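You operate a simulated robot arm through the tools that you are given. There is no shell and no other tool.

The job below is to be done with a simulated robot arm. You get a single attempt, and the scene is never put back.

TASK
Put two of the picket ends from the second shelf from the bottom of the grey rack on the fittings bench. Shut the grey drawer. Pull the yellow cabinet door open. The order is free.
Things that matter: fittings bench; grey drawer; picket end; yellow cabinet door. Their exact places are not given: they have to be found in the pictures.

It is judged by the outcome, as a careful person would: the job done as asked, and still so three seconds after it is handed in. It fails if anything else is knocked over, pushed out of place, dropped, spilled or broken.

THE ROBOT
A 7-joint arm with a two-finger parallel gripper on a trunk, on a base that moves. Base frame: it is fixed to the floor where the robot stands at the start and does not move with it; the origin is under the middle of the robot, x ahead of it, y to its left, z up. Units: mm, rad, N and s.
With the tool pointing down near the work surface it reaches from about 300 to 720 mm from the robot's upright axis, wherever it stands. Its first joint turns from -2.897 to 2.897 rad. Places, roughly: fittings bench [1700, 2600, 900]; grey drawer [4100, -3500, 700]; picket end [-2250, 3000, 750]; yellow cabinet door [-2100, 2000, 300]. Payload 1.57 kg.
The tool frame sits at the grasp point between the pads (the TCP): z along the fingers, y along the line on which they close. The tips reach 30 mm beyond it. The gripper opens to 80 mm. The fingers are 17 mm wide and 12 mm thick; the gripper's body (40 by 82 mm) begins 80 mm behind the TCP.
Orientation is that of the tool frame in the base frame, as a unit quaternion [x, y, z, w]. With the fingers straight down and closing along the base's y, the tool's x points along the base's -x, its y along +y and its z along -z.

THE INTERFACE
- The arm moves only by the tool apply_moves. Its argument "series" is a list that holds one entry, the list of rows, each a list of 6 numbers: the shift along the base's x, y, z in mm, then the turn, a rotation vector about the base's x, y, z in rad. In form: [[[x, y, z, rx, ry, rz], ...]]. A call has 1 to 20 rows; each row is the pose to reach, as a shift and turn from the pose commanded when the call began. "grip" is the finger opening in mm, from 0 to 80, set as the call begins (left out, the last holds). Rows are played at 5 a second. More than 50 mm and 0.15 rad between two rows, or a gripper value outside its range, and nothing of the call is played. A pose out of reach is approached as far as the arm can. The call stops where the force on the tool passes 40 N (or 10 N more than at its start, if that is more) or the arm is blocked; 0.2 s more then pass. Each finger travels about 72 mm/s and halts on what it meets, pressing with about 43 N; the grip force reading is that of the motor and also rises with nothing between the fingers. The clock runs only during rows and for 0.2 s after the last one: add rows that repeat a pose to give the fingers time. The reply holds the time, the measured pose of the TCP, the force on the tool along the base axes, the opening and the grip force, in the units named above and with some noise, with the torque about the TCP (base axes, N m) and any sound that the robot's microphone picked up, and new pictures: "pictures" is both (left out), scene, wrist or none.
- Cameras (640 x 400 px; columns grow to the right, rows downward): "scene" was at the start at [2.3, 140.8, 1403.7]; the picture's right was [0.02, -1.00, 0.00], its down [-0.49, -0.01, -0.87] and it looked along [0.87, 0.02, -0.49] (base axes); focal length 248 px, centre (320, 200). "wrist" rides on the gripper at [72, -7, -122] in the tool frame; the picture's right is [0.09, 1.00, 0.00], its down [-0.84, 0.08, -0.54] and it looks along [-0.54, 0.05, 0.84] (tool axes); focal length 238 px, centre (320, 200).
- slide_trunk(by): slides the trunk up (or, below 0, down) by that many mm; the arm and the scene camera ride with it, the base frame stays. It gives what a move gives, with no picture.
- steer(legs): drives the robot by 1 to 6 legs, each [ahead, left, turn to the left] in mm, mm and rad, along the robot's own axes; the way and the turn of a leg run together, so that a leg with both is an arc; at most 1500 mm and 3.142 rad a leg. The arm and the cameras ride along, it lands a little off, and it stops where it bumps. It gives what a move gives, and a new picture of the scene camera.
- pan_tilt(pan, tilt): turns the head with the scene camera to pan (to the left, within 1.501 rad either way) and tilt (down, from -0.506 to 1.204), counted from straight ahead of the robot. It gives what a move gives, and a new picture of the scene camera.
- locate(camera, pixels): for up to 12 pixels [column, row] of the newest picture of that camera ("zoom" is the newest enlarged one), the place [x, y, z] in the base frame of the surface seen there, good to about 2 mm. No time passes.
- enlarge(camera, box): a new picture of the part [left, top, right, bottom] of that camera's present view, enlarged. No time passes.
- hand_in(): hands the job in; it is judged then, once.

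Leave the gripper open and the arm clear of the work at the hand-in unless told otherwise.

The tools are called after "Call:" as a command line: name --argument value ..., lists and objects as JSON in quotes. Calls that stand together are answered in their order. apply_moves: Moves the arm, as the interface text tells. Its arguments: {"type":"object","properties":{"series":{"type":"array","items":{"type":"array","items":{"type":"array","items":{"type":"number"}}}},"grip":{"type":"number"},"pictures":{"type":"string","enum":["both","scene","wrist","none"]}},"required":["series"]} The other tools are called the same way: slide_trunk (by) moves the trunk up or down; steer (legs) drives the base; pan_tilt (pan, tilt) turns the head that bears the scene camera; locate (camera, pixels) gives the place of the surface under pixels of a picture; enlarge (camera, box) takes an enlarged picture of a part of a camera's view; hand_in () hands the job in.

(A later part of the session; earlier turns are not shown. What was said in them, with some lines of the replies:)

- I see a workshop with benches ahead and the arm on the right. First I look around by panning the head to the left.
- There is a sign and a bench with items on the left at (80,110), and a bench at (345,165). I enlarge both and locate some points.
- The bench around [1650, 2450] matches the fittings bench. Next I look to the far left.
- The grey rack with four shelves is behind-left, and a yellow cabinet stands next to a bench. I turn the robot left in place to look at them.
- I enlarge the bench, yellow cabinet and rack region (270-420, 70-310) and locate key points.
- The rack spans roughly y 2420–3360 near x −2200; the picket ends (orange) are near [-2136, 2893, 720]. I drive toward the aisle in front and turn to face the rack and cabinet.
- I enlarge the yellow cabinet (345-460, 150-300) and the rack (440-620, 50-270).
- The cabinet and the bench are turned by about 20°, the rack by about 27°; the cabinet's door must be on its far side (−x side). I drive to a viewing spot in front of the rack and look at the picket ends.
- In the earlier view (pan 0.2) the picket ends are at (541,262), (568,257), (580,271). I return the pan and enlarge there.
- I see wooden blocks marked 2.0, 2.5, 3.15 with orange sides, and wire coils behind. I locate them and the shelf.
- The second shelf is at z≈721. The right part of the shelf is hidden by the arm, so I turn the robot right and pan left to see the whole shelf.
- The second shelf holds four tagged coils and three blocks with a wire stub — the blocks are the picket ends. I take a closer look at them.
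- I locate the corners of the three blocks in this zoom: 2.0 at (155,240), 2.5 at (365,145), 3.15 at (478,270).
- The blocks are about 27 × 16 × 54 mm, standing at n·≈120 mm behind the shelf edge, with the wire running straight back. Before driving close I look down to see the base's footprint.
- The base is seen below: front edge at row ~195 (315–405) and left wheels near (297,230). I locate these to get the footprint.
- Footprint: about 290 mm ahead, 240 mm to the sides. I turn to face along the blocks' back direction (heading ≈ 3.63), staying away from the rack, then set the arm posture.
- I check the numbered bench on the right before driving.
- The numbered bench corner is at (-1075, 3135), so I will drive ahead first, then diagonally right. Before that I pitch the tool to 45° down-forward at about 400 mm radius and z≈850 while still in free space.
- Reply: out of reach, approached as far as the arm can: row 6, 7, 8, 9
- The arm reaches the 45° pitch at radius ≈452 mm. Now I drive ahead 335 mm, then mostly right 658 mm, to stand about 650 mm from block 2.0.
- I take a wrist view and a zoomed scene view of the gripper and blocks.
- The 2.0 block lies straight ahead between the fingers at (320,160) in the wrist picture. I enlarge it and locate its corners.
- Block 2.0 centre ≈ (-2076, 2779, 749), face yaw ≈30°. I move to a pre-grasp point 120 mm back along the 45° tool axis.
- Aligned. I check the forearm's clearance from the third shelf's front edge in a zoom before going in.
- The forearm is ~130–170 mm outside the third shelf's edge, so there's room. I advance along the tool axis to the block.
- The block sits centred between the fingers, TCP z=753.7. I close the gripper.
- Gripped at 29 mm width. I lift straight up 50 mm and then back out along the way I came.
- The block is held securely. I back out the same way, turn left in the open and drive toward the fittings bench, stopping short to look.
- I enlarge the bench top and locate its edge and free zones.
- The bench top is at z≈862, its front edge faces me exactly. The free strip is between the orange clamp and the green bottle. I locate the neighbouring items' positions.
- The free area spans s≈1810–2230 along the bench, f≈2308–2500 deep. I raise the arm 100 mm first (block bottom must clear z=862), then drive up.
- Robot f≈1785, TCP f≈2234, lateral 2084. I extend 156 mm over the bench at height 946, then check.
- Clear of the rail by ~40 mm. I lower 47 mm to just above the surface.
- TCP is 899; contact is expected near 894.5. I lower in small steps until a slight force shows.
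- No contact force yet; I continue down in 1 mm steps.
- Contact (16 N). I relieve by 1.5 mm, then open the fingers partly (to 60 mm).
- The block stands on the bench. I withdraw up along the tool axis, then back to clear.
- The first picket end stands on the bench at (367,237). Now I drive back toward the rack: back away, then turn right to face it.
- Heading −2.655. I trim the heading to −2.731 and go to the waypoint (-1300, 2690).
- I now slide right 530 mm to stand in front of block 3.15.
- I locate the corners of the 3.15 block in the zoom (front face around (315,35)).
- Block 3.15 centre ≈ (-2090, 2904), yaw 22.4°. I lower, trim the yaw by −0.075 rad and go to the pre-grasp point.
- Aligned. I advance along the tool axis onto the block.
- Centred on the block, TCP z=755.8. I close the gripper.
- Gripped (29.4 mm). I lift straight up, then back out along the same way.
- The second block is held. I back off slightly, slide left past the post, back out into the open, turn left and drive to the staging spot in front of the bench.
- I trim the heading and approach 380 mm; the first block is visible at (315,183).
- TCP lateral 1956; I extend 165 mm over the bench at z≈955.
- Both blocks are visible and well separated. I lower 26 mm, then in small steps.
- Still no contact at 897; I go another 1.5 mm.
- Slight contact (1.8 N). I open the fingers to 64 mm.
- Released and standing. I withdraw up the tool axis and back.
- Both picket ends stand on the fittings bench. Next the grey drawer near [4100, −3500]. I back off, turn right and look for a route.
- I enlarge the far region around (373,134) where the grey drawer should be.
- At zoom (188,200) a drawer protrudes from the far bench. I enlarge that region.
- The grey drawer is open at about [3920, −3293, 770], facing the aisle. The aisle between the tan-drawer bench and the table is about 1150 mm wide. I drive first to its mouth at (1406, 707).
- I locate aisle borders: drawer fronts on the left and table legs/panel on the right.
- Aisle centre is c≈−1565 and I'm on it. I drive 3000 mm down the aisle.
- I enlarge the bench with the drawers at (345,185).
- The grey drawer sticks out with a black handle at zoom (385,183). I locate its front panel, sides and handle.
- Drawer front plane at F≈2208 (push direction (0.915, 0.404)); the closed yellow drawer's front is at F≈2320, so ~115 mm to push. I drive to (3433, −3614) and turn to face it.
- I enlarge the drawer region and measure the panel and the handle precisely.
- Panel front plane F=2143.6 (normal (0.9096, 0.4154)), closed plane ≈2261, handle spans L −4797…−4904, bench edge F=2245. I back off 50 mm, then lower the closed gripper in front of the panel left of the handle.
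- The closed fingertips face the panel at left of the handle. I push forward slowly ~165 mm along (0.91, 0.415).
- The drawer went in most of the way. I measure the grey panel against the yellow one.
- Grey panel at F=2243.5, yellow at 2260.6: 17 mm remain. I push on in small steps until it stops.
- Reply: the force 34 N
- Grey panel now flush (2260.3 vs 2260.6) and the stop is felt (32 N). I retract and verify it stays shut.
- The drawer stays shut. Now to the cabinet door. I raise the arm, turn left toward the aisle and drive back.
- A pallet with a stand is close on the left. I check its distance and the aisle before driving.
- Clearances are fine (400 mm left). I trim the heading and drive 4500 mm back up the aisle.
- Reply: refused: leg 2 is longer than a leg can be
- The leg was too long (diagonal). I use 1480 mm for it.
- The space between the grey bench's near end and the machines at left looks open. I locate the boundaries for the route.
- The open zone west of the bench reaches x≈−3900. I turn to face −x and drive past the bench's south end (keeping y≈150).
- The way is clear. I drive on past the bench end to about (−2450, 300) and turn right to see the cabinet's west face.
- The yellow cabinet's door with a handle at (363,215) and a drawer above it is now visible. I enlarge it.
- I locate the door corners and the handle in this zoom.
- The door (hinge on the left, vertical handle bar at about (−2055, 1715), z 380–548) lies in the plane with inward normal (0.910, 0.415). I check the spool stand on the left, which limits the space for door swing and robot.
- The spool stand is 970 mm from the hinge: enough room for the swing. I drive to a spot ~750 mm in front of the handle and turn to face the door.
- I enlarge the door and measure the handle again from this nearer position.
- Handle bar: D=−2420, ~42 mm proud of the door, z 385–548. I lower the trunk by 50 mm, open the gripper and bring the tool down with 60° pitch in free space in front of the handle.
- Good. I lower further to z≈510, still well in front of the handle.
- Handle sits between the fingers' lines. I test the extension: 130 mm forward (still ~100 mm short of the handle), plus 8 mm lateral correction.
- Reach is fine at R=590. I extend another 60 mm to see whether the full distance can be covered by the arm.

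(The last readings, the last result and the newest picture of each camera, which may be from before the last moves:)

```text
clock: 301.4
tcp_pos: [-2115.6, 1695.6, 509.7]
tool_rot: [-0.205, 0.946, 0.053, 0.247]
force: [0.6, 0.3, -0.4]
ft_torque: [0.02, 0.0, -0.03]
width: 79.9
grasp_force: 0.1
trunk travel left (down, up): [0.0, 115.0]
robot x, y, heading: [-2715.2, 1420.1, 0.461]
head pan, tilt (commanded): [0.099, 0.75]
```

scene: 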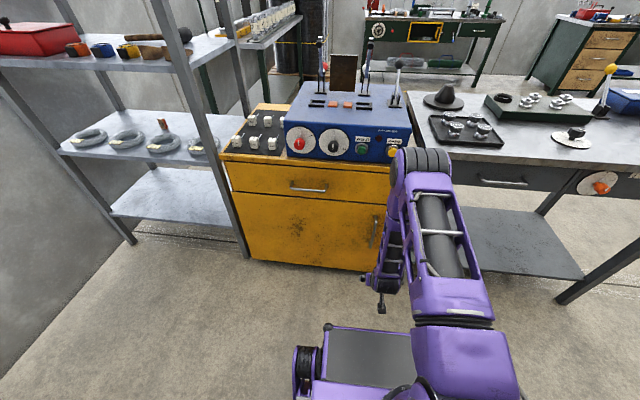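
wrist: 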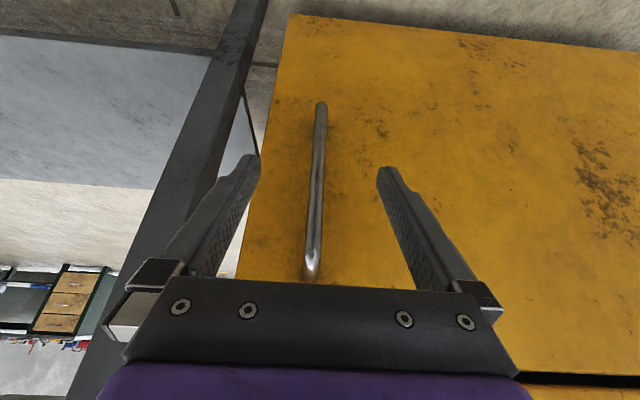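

Still fine. I verify the bar's position from the wrist picture.

Call:
locate --camera "wrist" --pixels '[[320, 130], [318, 170], [314, 215], [311, 255], [350, 200], [300, 330], [312, 272]]'

```text
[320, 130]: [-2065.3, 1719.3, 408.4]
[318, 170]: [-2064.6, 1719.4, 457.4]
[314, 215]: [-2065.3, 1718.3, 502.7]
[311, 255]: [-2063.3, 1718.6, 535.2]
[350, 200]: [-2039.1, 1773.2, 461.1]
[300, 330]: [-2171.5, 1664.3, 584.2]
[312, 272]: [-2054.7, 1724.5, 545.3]
```

Bar at N≈−1162, D=−2419; TCP is in line. I go forward the last 60 mm with open fingers around the bar.

Call:
apply_moves --series '[[[18, 8, 0, 0, 0, 0], [36, 16.5, 0, 0, 0, 0], [48, 22, 0, 0, 0, 0], [55, 25, 0, 0, 0, 0], [55, 25, 0, 0, 0, 0]]]' --grip 80 --pictures "both"

```text
clock: 302.6
tcp_pos: [-2064.0, 1721.7, 511.4]
tool_rot: [-0.204, 0.945, 0.054, 0.248]
force: [0.1, 0.4, -0.6]
ft_torque: [-0.01, 0.02, 0.01]
width: 80.0
grasp_force: 0.1
trunk travel left (down, up): [0.0, 115.0]
robot x, y, heading: [-2708.5, 1422.4, 0.459]
head pan, tilt (commanded): [0.099, 0.75]
```

scene: 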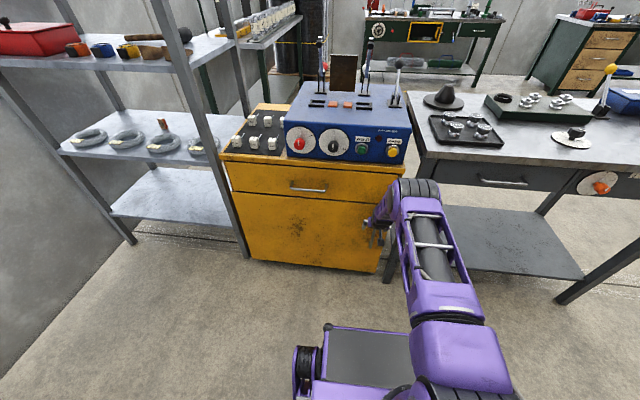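
wrist: 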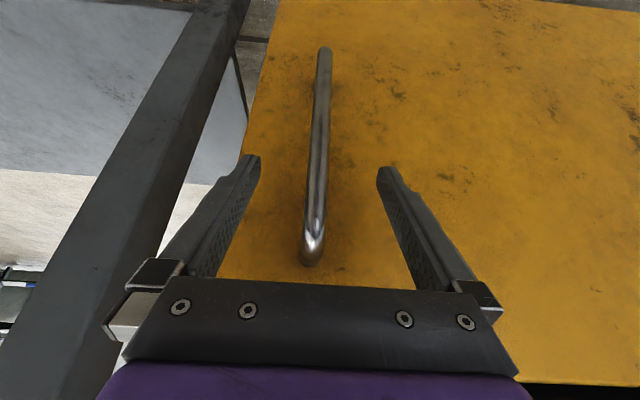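

The bar is between the fingers. I close the gripper on it.

Call:
apply_moves --series '[[[2, 1, 0, 0, 0, 0], [2, 1, 0, 0, 0, 0], [2, 1, 0, 0, 0, 0], [2, 1, 0, 0, 0, 0], [2, 1, 0, 0, 0, 0], [2, 1, 0, 0, 0, 0]]]' --grip 0 --pictures "wrist"

```text
clock: 304.0
tcp_pos: [-2060.3, 1721.4, 510.8]
tool_rot: [-0.203, 0.946, 0.051, 0.248]
force: [4.2, -8.2, 0.9]
ft_torque: [0.33, 0.51, -0.08]
width: 13.9
grasp_force: 30.7
trunk travel left (down, up): [0.0, 115.0]
robot x, y, heading: [-2709.8, 1421.3, 0.46]
head pan, tilt (commanded): [0.099, 0.75]
```

wrist: 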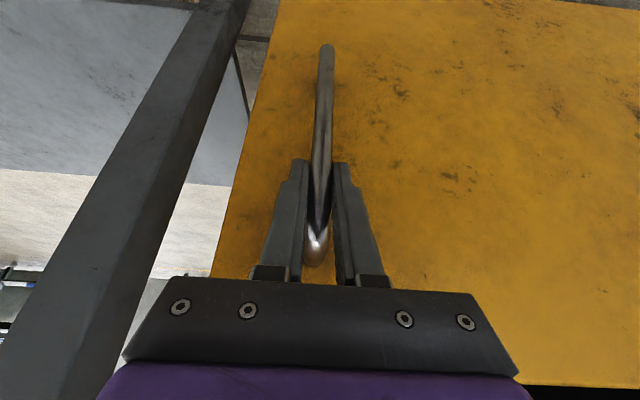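

The handle is gripped (13.9 mm). I pull along the door's arc, turning the tool with it: first 5°.

Call:
apply_moves --series '[[[-10.5, -3.7, 0, 0, 0, -0.0175], [-21, -7.2, 0, 0, 0, -0.035], [-31.6, -10.5, 0, 0, 0, -0.052], [-42.3, -13.7, 0, 0, 0, -0.07], [-53, -16.6, 0, 0, 0, -0.087], [-53, -16.6, 0, 0, 0, -0.087]]]' --grip 0 --pictures "both"

```text
clock: 305.4
tcp_pos: [-2112.5, 1703.0, 511.3]
tool_rot: [-0.161, 0.954, 0.04, 0.25]
force: [7.8, -24.8, 7.8]
ft_torque: [0.52, 0.67, -0.11]
width: 13.6
grasp_force: 30.2
trunk travel left (down, up): [0.0, 115.0]
robot x, y, heading: [-2710.5, 1419.7, 0.46]
head pan, tilt (commanded): [0.099, 0.75]
```

scene: 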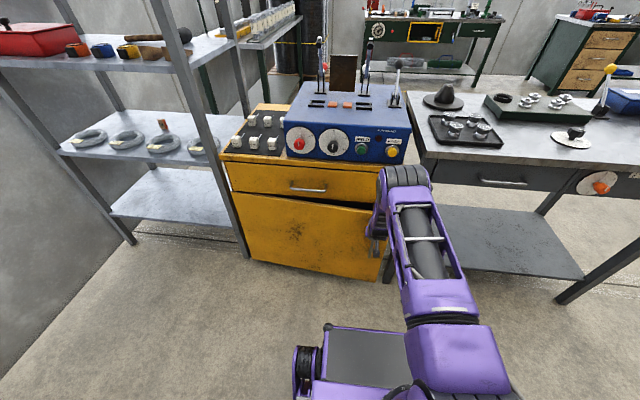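
wrist: 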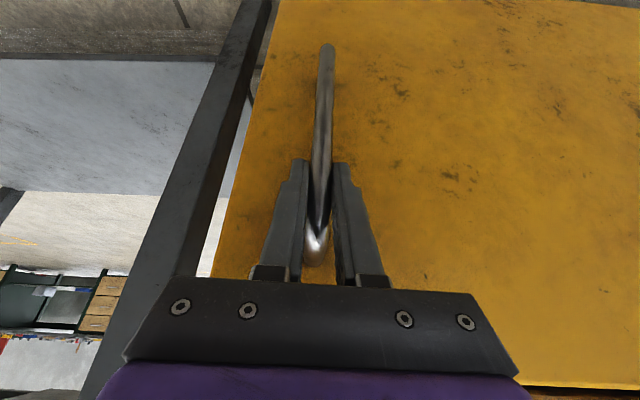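

The door opens (force mostly sideways 26 N, meaning my arc is ~2.5 mm too tight). I correct outward and continue another 5°.

Call:
apply_moves --series '[[[-9.6, -5.5, 0, 0, 0, -0.0175], [-20.2, -8.5, 0, 0, 0, -0.035], [-30.9, -11.4, 0, 0, 0, -0.052], [-41.7, -14.1, 0, 0, 0, -0.07], [-52.5, -16.6, 0, 0, 0, -0.087], [-52.5, -16.6, 0, 0, 0, -0.087]]]' --grip 0 --pictures "none"

```text
clock: 306.8
tcp_pos: [-2167.2, 1691.1, 510.4]
tool_rot: [-0.122, 0.96, 0.031, 0.25]
force: [0.3, -3.5, 2.0]
ft_torque: [-0.21, 0.91, 0.04]
width: 13.8
grasp_force: 30.4
trunk travel left (down, up): [0.0, 115.0]
robot x, y, heading: [-2710.3, 1420.6, 0.461]
head pan, tilt (commanded): [0.099, 0.75]
```

Force is small now. I continue another 8° along the arc.

Call:
apply_moves --series '[[[-10.8, -2.3, 0, 0, 0, -0.0175], [-21.7, -4.4, 0, 0, 0, -0.035], [-32.7, -6.3, 0, 0, 0, -0.052], [-43.6, -8.1, 0, 0, 0, -0.07], [-54.6, -9.6, 0, 0, 0, -0.087], [-65.6, -10.9, 0, 0, 0, -0.105], [-76.6, -12.1, 0, 0, 0, -0.122], [-87.7, -13, 0, 0, 0, -0.14], [-87.7, -13, 0, 0, 0, -0.14]]]' --grip 0 --pictures "both"

```text
clock: 308.8
tcp_pos: [-2256.8, 1680.8, 511.8]
tool_rot: [-0.056, 0.966, 0.016, 0.252]
force: [-2.2, 34.2, -18.8]
ft_torque: [-0.61, -0.25, 0.12]
width: 13.8
grasp_force: 30.1
trunk travel left (down, up): [0.0, 115.0]
robot x, y, heading: [-2711.3, 1420.7, 0.456]
head pan, tilt (commanded): [0.099, 0.75]
```

scene: 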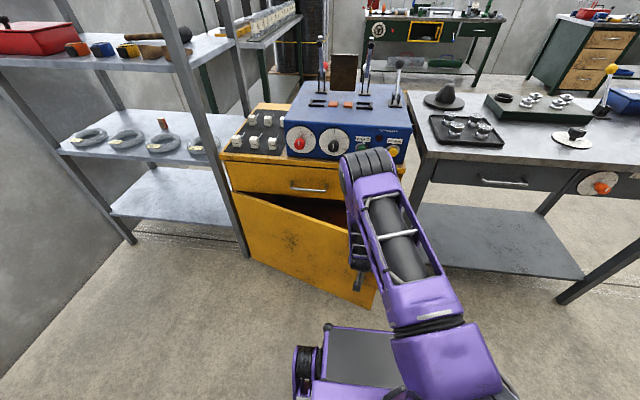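
wrist: 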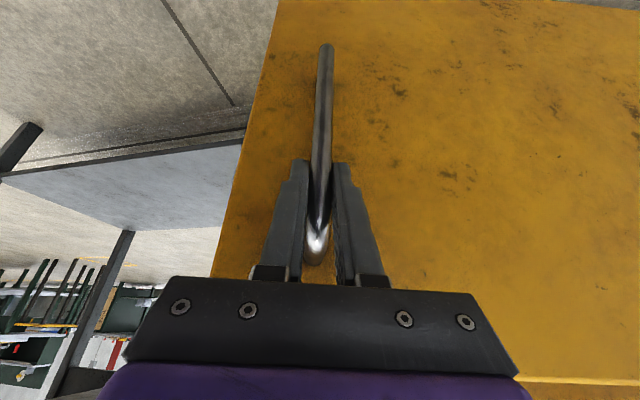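

Sideways force is now −32 N the other way (arc now slightly too wide). I measure the door's real angle from the scene picture.

Call:
locate --camera "scene" --pixels '[[250, 220], [270, 235], [290, 250], [320, 265], [340, 280], [375, 295], [380, 285], [240, 200], [350, 300]]'

```text
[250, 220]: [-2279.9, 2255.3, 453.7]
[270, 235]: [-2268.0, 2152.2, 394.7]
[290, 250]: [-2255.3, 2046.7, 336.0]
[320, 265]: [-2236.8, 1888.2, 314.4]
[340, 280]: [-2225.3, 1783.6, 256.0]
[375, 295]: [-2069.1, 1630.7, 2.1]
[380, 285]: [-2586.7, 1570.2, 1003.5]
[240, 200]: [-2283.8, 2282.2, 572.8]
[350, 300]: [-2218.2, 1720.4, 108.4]
```

The door is at θ≈17.8°, pivot ≈(−2289, 2329); TCP is on its arc. I continue to ~24° with the small compensation.

Call:
apply_moves --series '[[[-14, 2, -1, 0, 0, -0.021], [-25.3, 3.1, -2, 0, 0, -0.038], [-36.7, 3.2, -2, 0, 0, -0.056], [-48, 3.3, -2, 0, 0, -0.073], [-59.3, 3.8, -2, 0, 0, -0.091], [-70.6, 4.3, -2, 0, 0, -0.108], [-70.6, 4.3, -2, 0, 0, -0.108]]]' --grip 0 --pictures "both"

```text
clock: 310.4
tcp_pos: [-2323.1, 1679.5, 510.6]
tool_rot: [-0.001, 0.967, 0.001, 0.256]
force: [1.0, 23.1, 18.7]
ft_torque: [-0.12, -0.36, 0.09]
width: 14.1
grasp_force: 30.1
trunk travel left (down, up): [0.0, 115.0]
robot x, y, heading: [-2710.4, 1423.8, 0.463]
head pan, tilt (commanded): [0.099, 0.75]
```

scene: 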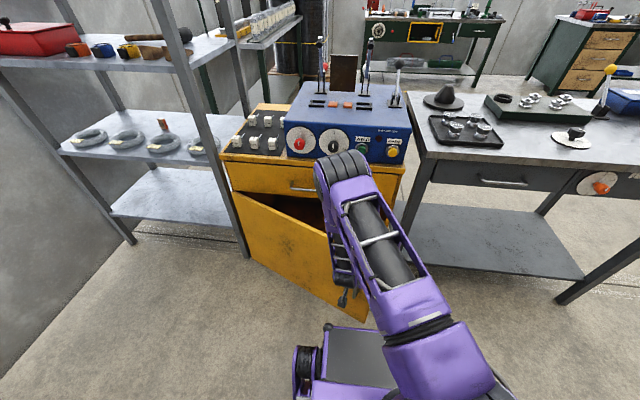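
wrist: 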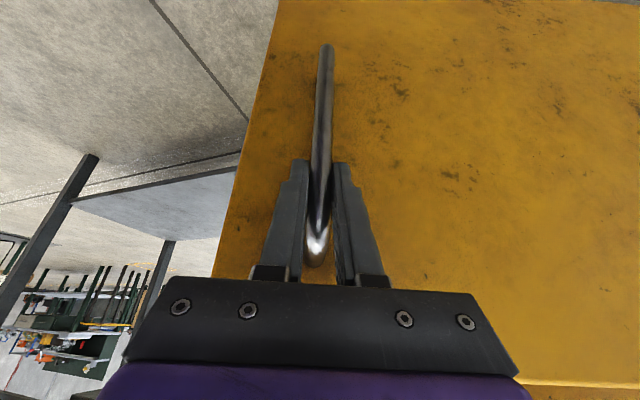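

The door is at about 24° (≈290 mm gap at its edge). I open the gripper and check that the door stays.

Call:
apply_moves --series '[[[0, 0, 0, 0, 0, 0], [0, 0, 0, 0, 0, 0], [0, 0, 0, 0, 0, 0], [0, 0, 0, 0, 0, 0], [0, 0, 0, 0, 0, 0]]]' --grip 80 --pictures "both"

```text
clock: 311.6
tcp_pos: [-2323.6, 1679.6, 508.0]
tool_rot: [-0.002, 0.968, 0.0, 0.253]
force: [-0.1, 0.3, -0.4]
ft_torque: [0.0, -0.02, 0.01]
width: 79.9
grasp_force: 0.0
trunk travel left (down, up): [0.0, 115.0]
robot x, y, heading: [-2707.4, 1423.9, 0.457]
head pan, tilt (commanded): [0.099, 0.75]
```

scene: 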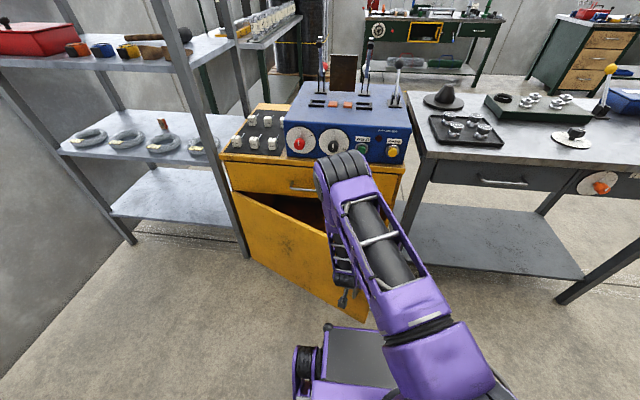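
wrist: 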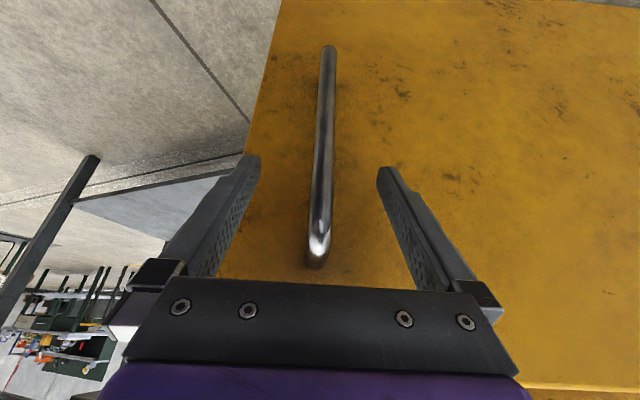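

Door stays at 24°. Now I lift the open gripper off the bar, straight up, and turn the tool to vertical once above the door.

Call:
apply_moves --series '[[[-2, 0, 30, 0, 0, 0], [-4, 0, 65, 0, 0, 0], [-6, 0, 105, 0, 0, 0], [-8, 0, 145, 0, 0, 0], [-10, 0, 190, 0, 0.1, 0], [-10, 0, 230, 0, 0.21, 0], [-10, 0, 270, 0, 0.32, 0], [-10, 0, 300, 0, 0.42, 0], [-10, 0, 320, 0, 0.516, 0], [-10, 0, 320, 0, 0.516, 0]]]' --grip 80 --pictures "both"

```text
clock: 313.8
tcp_pos: [-2337.5, 1682.1, 829.0]
tool_rot: [-0.001, 1.0, -0.001, -0.004]
force: [0.9, 0.6, -0.6]
ft_torque: [0.0, 0.01, -0.04]
width: 80.4
grasp_force: 0.0
trunk travel left (down, up): [0.0, 115.0]
robot x, y, heading: [-2711.4, 1420.3, 0.458]
head pan, tilt (commanded): [0.099, 0.75]
```

scene: 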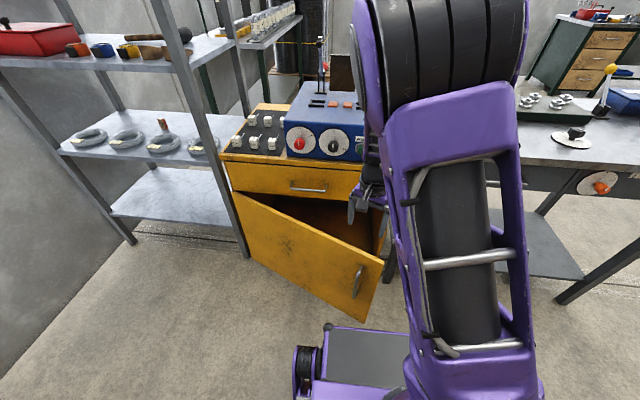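
wrist: 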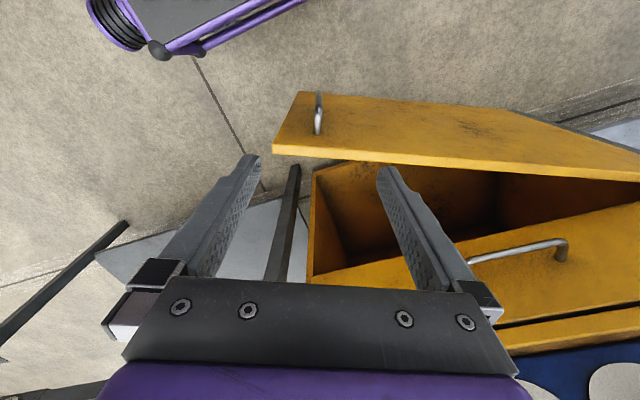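

The door stands ajar at ~24° with the cabinet empty inside. I move the robot back to (−2813, 1333) and turn left to heading ~1.05, outside the door's swing circle.

Call:
steer --legs '[[-130, -34, 0], [0, 0, 0.597]]'

Call:
pan_tilt --pan -0.3 --tilt 0.8

```text
clock: 316.8
tcp_pos: [-2641.9, 1759.7, 827.8]
tool_rot: [-0.292, 0.956, -0.001, -0.002]
force: [-0.4, 0.4, 0.5]
ft_torque: [-0.01, 0.03, -0.05]
width: 80.1
grasp_force: 0.0
trunk travel left (down, up): [0.0, 115.0]
robot x, y, heading: [-2808.1, 1335.9, 1.048]
head pan, tilt (commanded): [0.099, 0.75]
```

scene: 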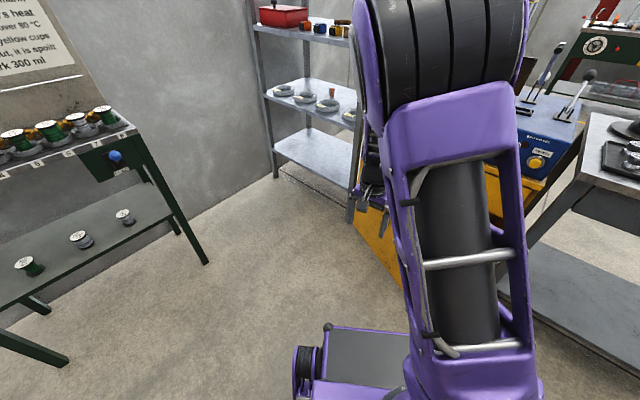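

```text
clock: 317.6
tcp_pos: [-2641.9, 1759.8, 829.3]
tool_rot: [-0.292, 0.957, 0.0, -0.002]
force: [0.7, 0.2, -0.4]
ft_torque: [-0.01, 0.02, 0.02]
width: 79.8
grasp_force: 0.0
trunk travel left (down, up): [0.0, 115.0]
robot x, y, heading: [-2809.9, 1333.2, 1.049]
head pan, tilt (commanded): [-0.3, 0.799]
```

scene: 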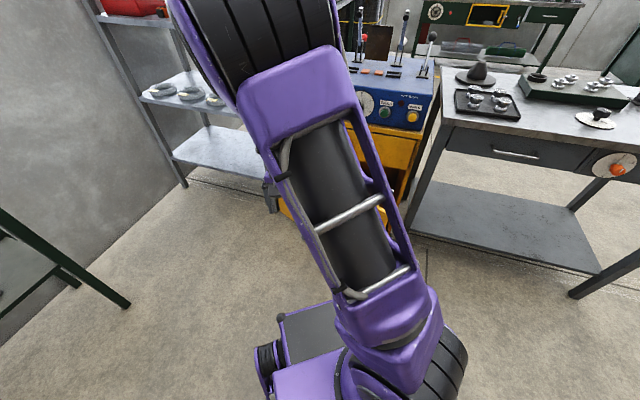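

I drive slightly closer ([50, −30]) so the vertical tool can reach behind the door's edge, then check the measured position.

Call:
steer --legs '[[50, -30, 0]]'

Call:
apply_moves --series '[[[0, 0, 0, 0, 0, 0], [0, 0, 0, 0, 0, 0], [0, 0, 0, 0, 0, 0]]]' --grip 0 --pictures "wrist"

```text
clock: 318.6
tcp_pos: [-2591.9, 1787.0, 827.7]
tool_rot: [-0.291, 0.957, -0.001, -0.002]
force: [0.3, 0.6, 0.0]
ft_torque: [0.0, 0.0, -0.04]
width: 80.0
grasp_force: 0.2
trunk travel left (down, up): [0.0, 115.0]
robot x, y, heading: [-2758.7, 1362.3, 1.049]
head pan, tilt (commanded): [-0.3, 0.799]
```

scene: 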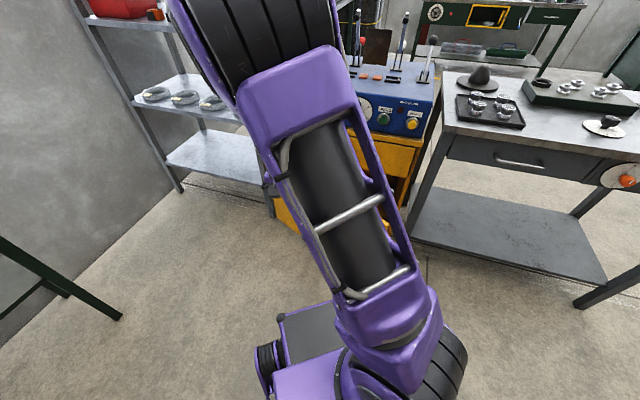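

```text
clock: 319.4
tcp_pos: [-2591.9, 1787.3, 828.9]
tool_rot: [-0.292, 0.956, -0.002, -0.002]
force: [0.0, 0.1, 0.3]
ft_torque: [0.01, -0.01, 0.0]
width: 0.0
grasp_force: 18.5
trunk travel left (down, up): [0.0, 115.0]
robot x, y, heading: [-2758.1, 1364.2, 1.05]
head pan, tilt (commanded): [-0.3, 0.799]
```

wrist: 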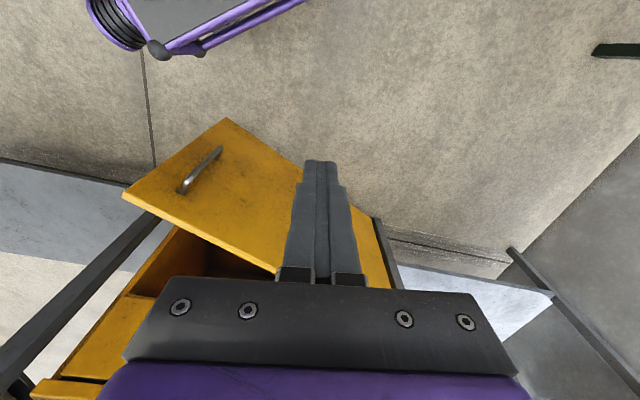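

I locate the door's top edge and free corner in the wrist picture.

Call:
locate --camera "wrist" --pixels '[[128, 194], [170, 214], [220, 242], [260, 264], [226, 122], [124, 198], [172, 219], [222, 247], [190, 185], [60, 375], [100, 290], [155, 305]]'

```text
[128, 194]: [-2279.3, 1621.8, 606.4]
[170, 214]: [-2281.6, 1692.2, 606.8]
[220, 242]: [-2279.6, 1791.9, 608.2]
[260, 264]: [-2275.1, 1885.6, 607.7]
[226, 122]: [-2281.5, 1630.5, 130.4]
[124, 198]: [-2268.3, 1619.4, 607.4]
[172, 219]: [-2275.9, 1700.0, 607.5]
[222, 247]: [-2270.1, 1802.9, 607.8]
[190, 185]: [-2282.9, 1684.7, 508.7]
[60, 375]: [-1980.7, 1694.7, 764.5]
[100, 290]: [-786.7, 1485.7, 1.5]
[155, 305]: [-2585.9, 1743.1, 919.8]
```

Door top is at z=607, the door now runs along y at x≈−2282…−2265 (θ≈24.4°). I move the closed vertical tool over to (−2225, 1680), behind the door.

Call:
apply_moves --series '[[[40, -12, 0, 0, 0, 0], [82, -24, 0, 0, 0, 0], [124, -36, 0, 0, 0, 0], [166, -48, 0, 0, 0, 0], [208, -60, 0, 0, 0, 0], [250, -72, 0, 0, 0, 0], [292, -84, 0, 0, 0, 0], [334, -97, 0, 0, 0, 0], [367, -107, 0, 0, 0, 0], [367, -107, 0, 0, 0, 0]]]' --grip 0 --pictures "both"

```text
clock: 321.6
tcp_pos: [-2225.3, 1679.6, 828.0]
tool_rot: [-0.292, 0.956, -0.001, -0.002]
force: [0.0, -0.6, 0.0]
ft_torque: [-0.03, 0.01, -0.01]
width: 0.0
grasp_force: 21.6
trunk travel left (down, up): [0.0, 115.0]
robot x, y, heading: [-2759.0, 1365.1, 1.056]
head pan, tilt (commanded): [-0.3, 0.799]
```

scene: 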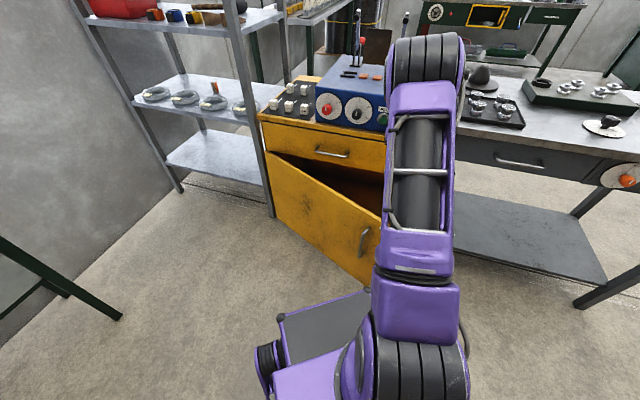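
wrist: 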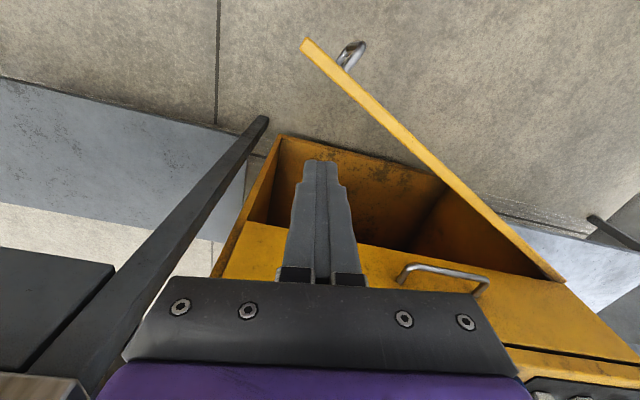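

The tool hangs above the gap. I lower it so the fingertips get ~65 mm below the door's top edge, behind the door.

Call:
apply_moves --series '[[[0, 0, -43, 0, 0, 0], [0, 0, -86, 0, 0, 0], [0, 0, -129, 0, 0, 0], [0, 0, -172, 0, 0, 0], [0, 0, -215, 0, 0, 0], [0, 0, -256, 0, 0, 0], [0, 0, -256, 0, 0, 0]]]' --grip 0 --pictures "both"

```text
clock: 323.2
tcp_pos: [-2226.4, 1679.6, 571.4]
tool_rot: [-0.292, 0.957, -0.001, -0.002]
force: [-0.2, 0.7, -0.1]
ft_torque: [-0.04, -0.03, 0.0]
width: 0.0
grasp_force: 21.3
trunk travel left (down, up): [0.0, 115.0]
robot x, y, heading: [-2759.0, 1364.1, 1.046]
head pan, tilt (commanded): [-0.3, 0.799]
```

scene: 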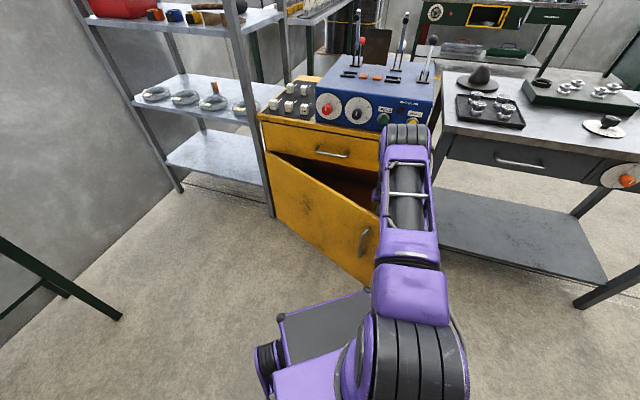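
wrist: 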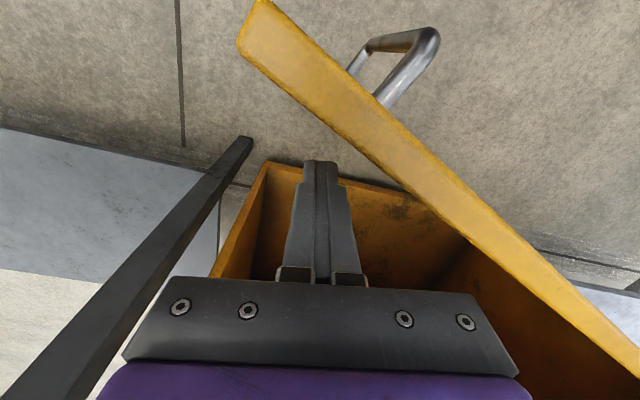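

Fingers are behind the door. I push outward along the door's arc, first up to ~40°.

Call:
apply_moves --series '[[[-16, -0.5, 0, 0, 0, 0], [-31, -1, 0, 0, 0, 0], [-40, -1.3, 0, 0, 0, 0], [-48.6, -1.7, 0, 0, 0, 0], [-60, -1.8, 0, 0, 0, 0], [-71.3, -1.8, 0, 0, 0, 0], [-82.7, -1.5, 0, 0, 0, 0], [-94.1, -1, 0, 0, 0, 0], [-105.4, -0.3, 0, 0, 0, 0], [-116.7, 0.5, 0, 0, 0, 0], [-128, 1.5, 0, 0, 0, 0], [-139.2, 2.7, 0, 0, 0, 0], [-150.5, 4.1, 0, 0, 0, 0], [-161.7, 5.7, 0, 0, 0, 0], [-173, 7.6, 0, 0, 0, 0], [-184.2, 9.6, 0, 0, 0, 0], [-195.4, 11.8, 0, 0, 0, 0], [-206.5, 14.2, 0, 0, 0, 0], [-206.5, 14.2, 0, 0, 0, 0]]]' --grip 0 --pictures "both"

```text
clock: 327.2
tcp_pos: [-2431.6, 1693.2, 572.7]
tool_rot: [-0.292, 0.957, 0.0, -0.002]
force: [0.9, 0.5, 0.2]
ft_torque: [0.02, -0.01, -0.02]
width: 0.2
grasp_force: 20.8
trunk travel left (down, up): [0.0, 115.0]
robot x, y, heading: [-2754.0, 1362.9, 1.054]
head pan, tilt (commanded): [-0.3, 0.799]
```

scene: 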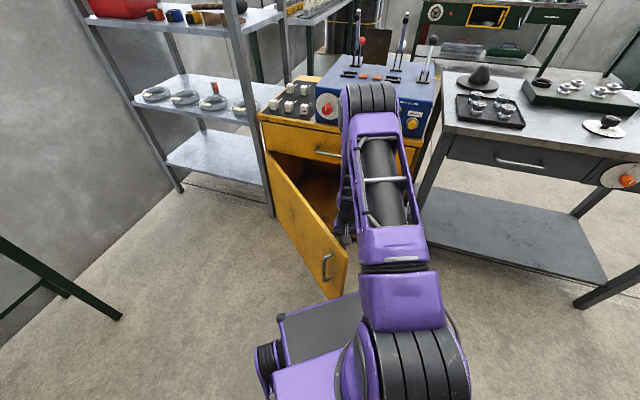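
wrist: 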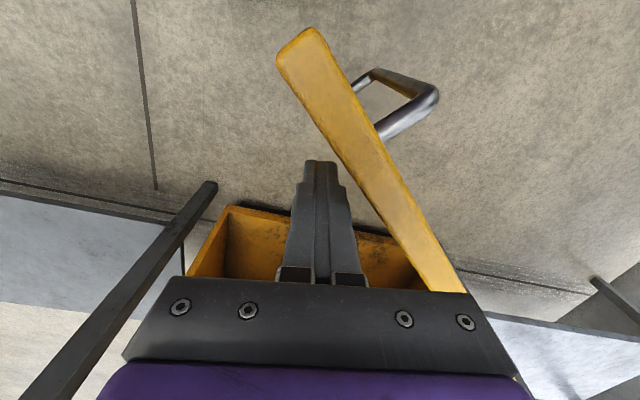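

The door follows (≈40°), no notable force. I continue to ~60°; the door's tip passes ~70 mm in front of the base.

Call:
apply_moves --series '[[[-11, 2.8, 0, 0, 0, 0], [-22, 5.7, 0, 0, 0, 0], [-33, 8.7, 0, 0, 0, 0], [-43.9, 11.8, 0, 0, 0, 0], [-54.7, 14.9, 0, 0, 0, 0], [-65.4, 18.6, 0, 0, 0, 0], [-76.1, 22.4, 0, 0, 0, 0], [-86.8, 26.3, 0, 0, 0, 0], [-97.4, 30.4, 0, 0, 0, 0], [-107.9, 34.6, 0, 0, 0, 0], [-118.3, 39.2, 0, 0, 0, 0], [-128.7, 43.9, 0, 0, 0, 0], [-139, 48.7, 0, 0, 0, 0], [-149.2, 53.6, 0, 0, 0, 0], [-159.3, 58.7, 0, 0, 0, 0], [-169.3, 64.2, 0, 0, 0, 0], [-179.2, 69.8, 0, 0, 0, 0], [-189, 75.6, 0, 0, 0, 0], [-198.8, 81.5, 0, 0, 0, 0], [-208.4, 87.4, 0, 0, 0, 0]]]' --grip 0 --pictures "both"

```text
clock: 331.4
tcp_pos: [-2640.0, 1782.3, 573.6]
tool_rot: [-0.291, 0.957, 0.0, -0.002]
force: [-0.8, 0.6, 0.2]
ft_torque: [0.0, 0.01, -0.01]
width: 0.0
grasp_force: 21.2
trunk travel left (down, up): [0.0, 115.0]
robot x, y, heading: [-2759.9, 1363.4, 1.049]
head pan, tilt (commanded): [-0.3, 0.799]
```

scene: 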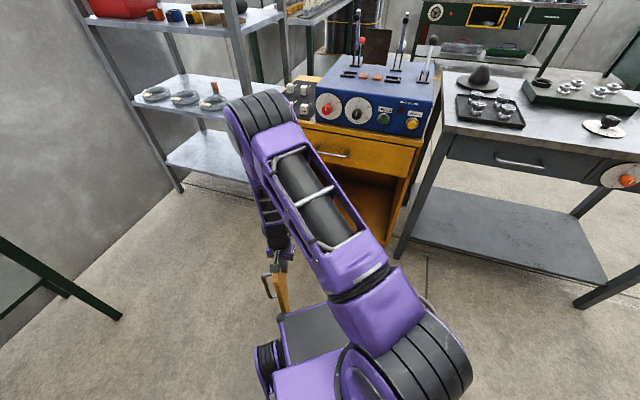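
wrist: 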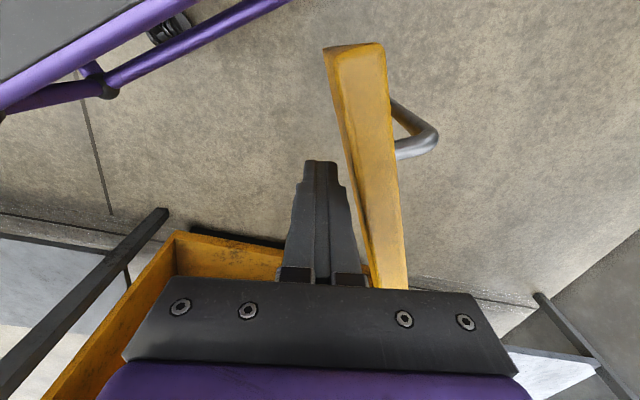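

Door at ~60°. I continue pushing to about 80°.

Call:
apply_moves --series '[[[-9.4, 6.3, 0, 0, 0, 0], [-18.8, 12.7, 0, 0, 0, 0], [-28.1, 19.2, 0, 0, 0, 0], [-37.3, 25.9, 0, 0, 0, 0], [-46.4, 32.7, 0, 0, 0, 0], [-55.2, 39.8, 0, 0, 0, 0], [-64, 47, 0, 0, 0, 0], [-72.7, 54.4, 0, 0, 0, 0], [-81.3, 61.8, 0, 0, 0, 0], [-89.7, 69.4, 0, 0, 0, 0], [-97.9, 77.2, 0, 0, 0, 0], [-106, 85.2, 0, 0, 0, 0], [-114, 93.2, 0, 0, 0, 0], [-121.9, 101.4, 0, 0, 0, 0], [-129.7, 109.7, 0, 0, 0, 0], [-137.2, 118.2, 0, 0, 0, 0], [-144.6, 126.8, 0, 0, 0, 0], [-151.9, 135.5, 0, 0, 0, 0], [-159, 144.3, 0, 0, 0, 0], [-166, 153.3, 0, 0, 0, 0]]]' --grip 0 --pictures "both"

```text
clock: 335.6
tcp_pos: [-2804.2, 1936.7, 573.2]
tool_rot: [-0.291, 0.957, 0.0, -0.002]
force: [0.0, 0.0, -0.8]
ft_torque: [-0.03, 0.01, -0.02]
width: 0.1
grasp_force: 21.2
trunk travel left (down, up): [0.0, 115.0]
robot x, y, heading: [-2758.1, 1364.9, 1.045]
head pan, tilt (commanded): [-0.3, 0.799]
```

scene: 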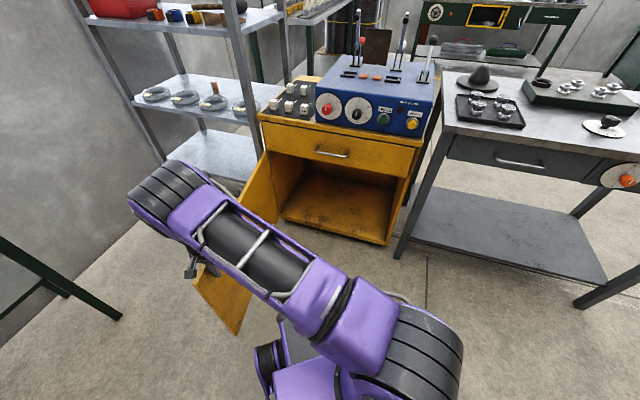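
wrist: 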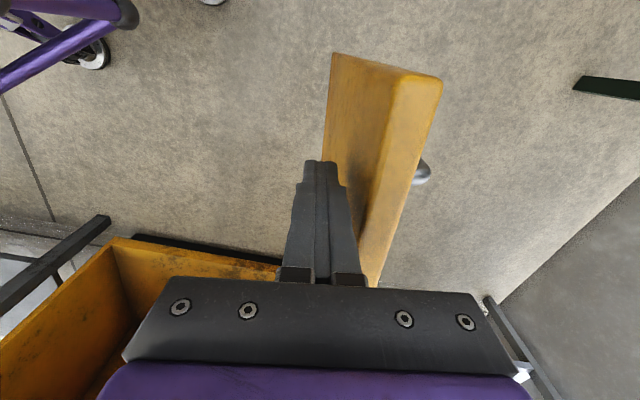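

The door stands at about 80° open. I move the fingers off the door toward the inside, lift above it, bring the arm back ahead of the robot and open the gripper.

Call:
apply_moves --series '[[[10, -14, 0, 0, 0, 0], [20, -28, 0, 0, 0, 0], [20, -28, 40, 0, 0, 0], [20, -28, 85, 0, 0, 0], [20, -28, 130, 0, 0, 0], [20, -28, 175, 0, 0, 0], [20, -28, 220, 0, 0, 0], [20, -28, 262, 0, 0, 0], [55, -45, 280, 0, 0, 0], [92, -63, 300, 0, 0, 0], [130, -82, 320, 0, 0, 0], [170, -100, 330, 0, 0, 0], [210, -118, 330, 0, 0, 0], [250, -137, 330, 0, 0, 0], [286, -156, 330, 0, 0, 0], [286, -156, 330, 0, 0, 0]]]' --grip 0 --pictures "both"

```text
clock: 339.0
tcp_pos: [-2518.6, 1777.0, 900.4]
tool_rot: [-0.291, 0.957, 0.0, 0.0]
force: [0.0, -0.4, -0.5]
ft_torque: [-0.01, -0.01, 0.03]
width: 0.0
grasp_force: 21.3
trunk travel left (down, up): [0.0, 115.0]
robot x, y, heading: [-2756.3, 1361.1, 1.051]
head pan, tilt (commanded): [-0.3, 0.799]
```

scene: 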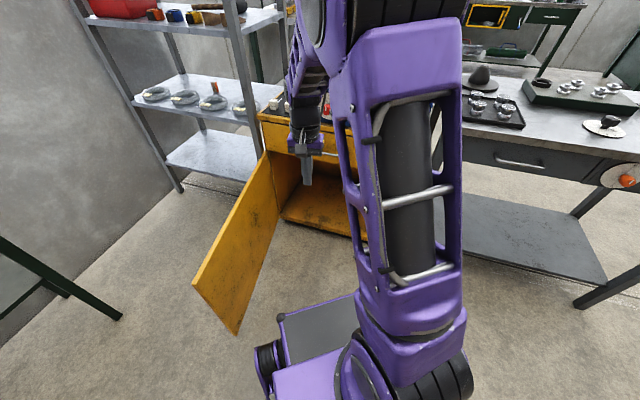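
wrist: 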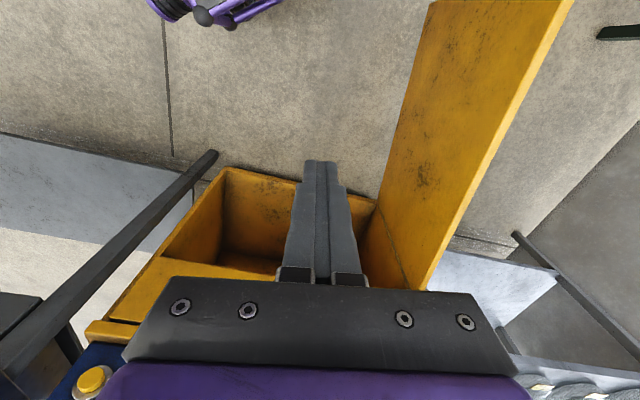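

The door stays wide open. I open the gripper, back the robot off and check the whole scene once more.

Call:
steer --legs '[[-450, -100, 0]]'

Call:
apply_moves --series '[[[0, 0, 0, 0, 0, 0], [0, 0, 0, 0, 0, 0], [0, 0, 0, 0, 0, 0], [0, 0, 0, 0, 0, 0]]]' --grip 80 --pictures "none"

Call:
pan_tilt --pan -0.1 --tilt 0.5

Call:
enlarge --camera "scene" --box '[120, 80, 440, 300]'

```text
clock: 341.8
tcp_pos: [-2657.5, 1338.7, 900.7]
tool_rot: [-0.291, 0.957, -0.001, -0.001]
force: [0.0, 0.1, 0.4]
ft_torque: [0.0, -0.01, -0.01]
width: 0.1
grasp_force: 21.5
trunk travel left (down, up): [0.0, 115.0]
robot x, y, heading: [-2895.8, 927.9, 1.043]
head pan, tilt (commanded): [-0.3, 0.799]
```

scene: 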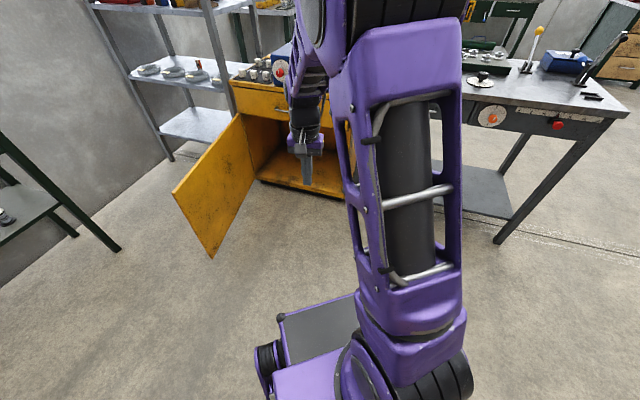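

```text
clock: 342.8
tcp_pos: [-2656.8, 1338.3, 901.3]
tool_rot: [-0.29, 0.957, -0.001, -0.001]
force: [-0.2, 0.2, -0.8]
ft_torque: [-0.01, 0.0, 0.02]
width: 80.2
grasp_force: 0.1
trunk travel left (down, up): [0.0, 115.0]
robot x, y, heading: [-2896.7, 925.7, 1.045]
head pan, tilt (commanded): [-0.3, 0.799]
```

```text
clock: 343.6
tcp_pos: [-2656.1, 1337.9, 901.0]
tool_rot: [-0.29, 0.957, 0.0, -0.002]
force: [0.4, 0.1, 0.5]
ft_torque: [0.01, 0.01, 0.0]
width: 80.1
grasp_force: 0.1
trunk travel left (down, up): [0.0, 115.0]
robot x, y, heading: [-2896.8, 926.1, 1.045]
head pan, tilt (commanded): [-0.099, 0.499]
```

scene: 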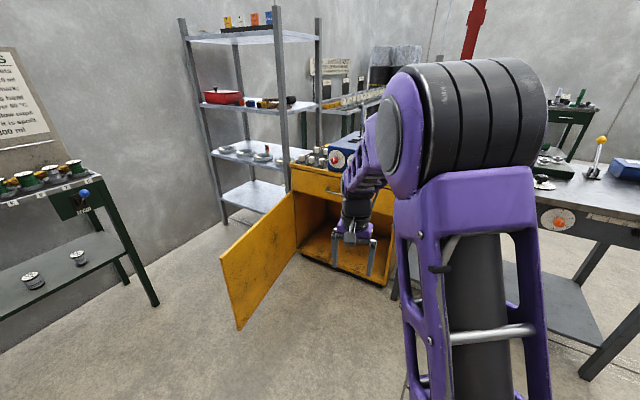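

```text
1.82 times, centred on (280, 190) of scene
```

zoom: 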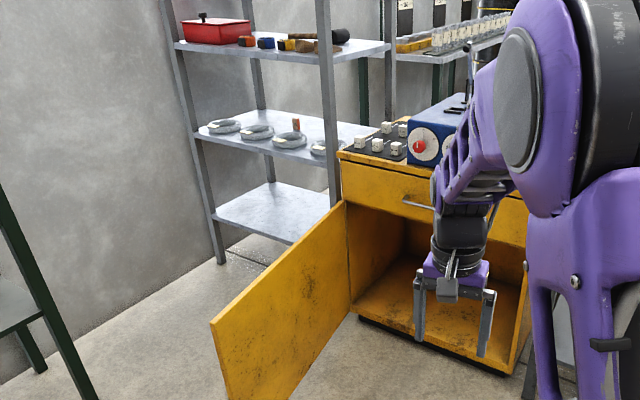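

The door is open at about 80°, and the shelf still holds the third block and the coils untouched. The arm is clear with the gripper open. Both picket ends are on the fittings bench and the grey drawer is flush shut, each checked as I left it. I hand the job in.

Call:
hand_in

```text
The job is handed in.
```

I did all three parts and handed the job in.

- **Picket ends:** I took the blocks marked 2.0 and 3.15 from the second shelf and stood them on the fittings bench. They are on its front strip, about 130 mm apart. I checked them in the pictures right after placing each one, but did not look at the bench again before handing in.
- **Grey drawer:** I pushed it shut until it hit its stop. It ended level with the yellow drawer next to it and stayed shut when I pulled the arm back.
- **Yellow cabinet door:** I pulled it open by the handle to about 24°. I then pushed it from the inside to about 80°, and it stayed there when I backed away.

I saw nothing else knocked or moved. The third picket end and the coils on the shelf are still in place. I left the gripper open and the arm clear of the cabinet.
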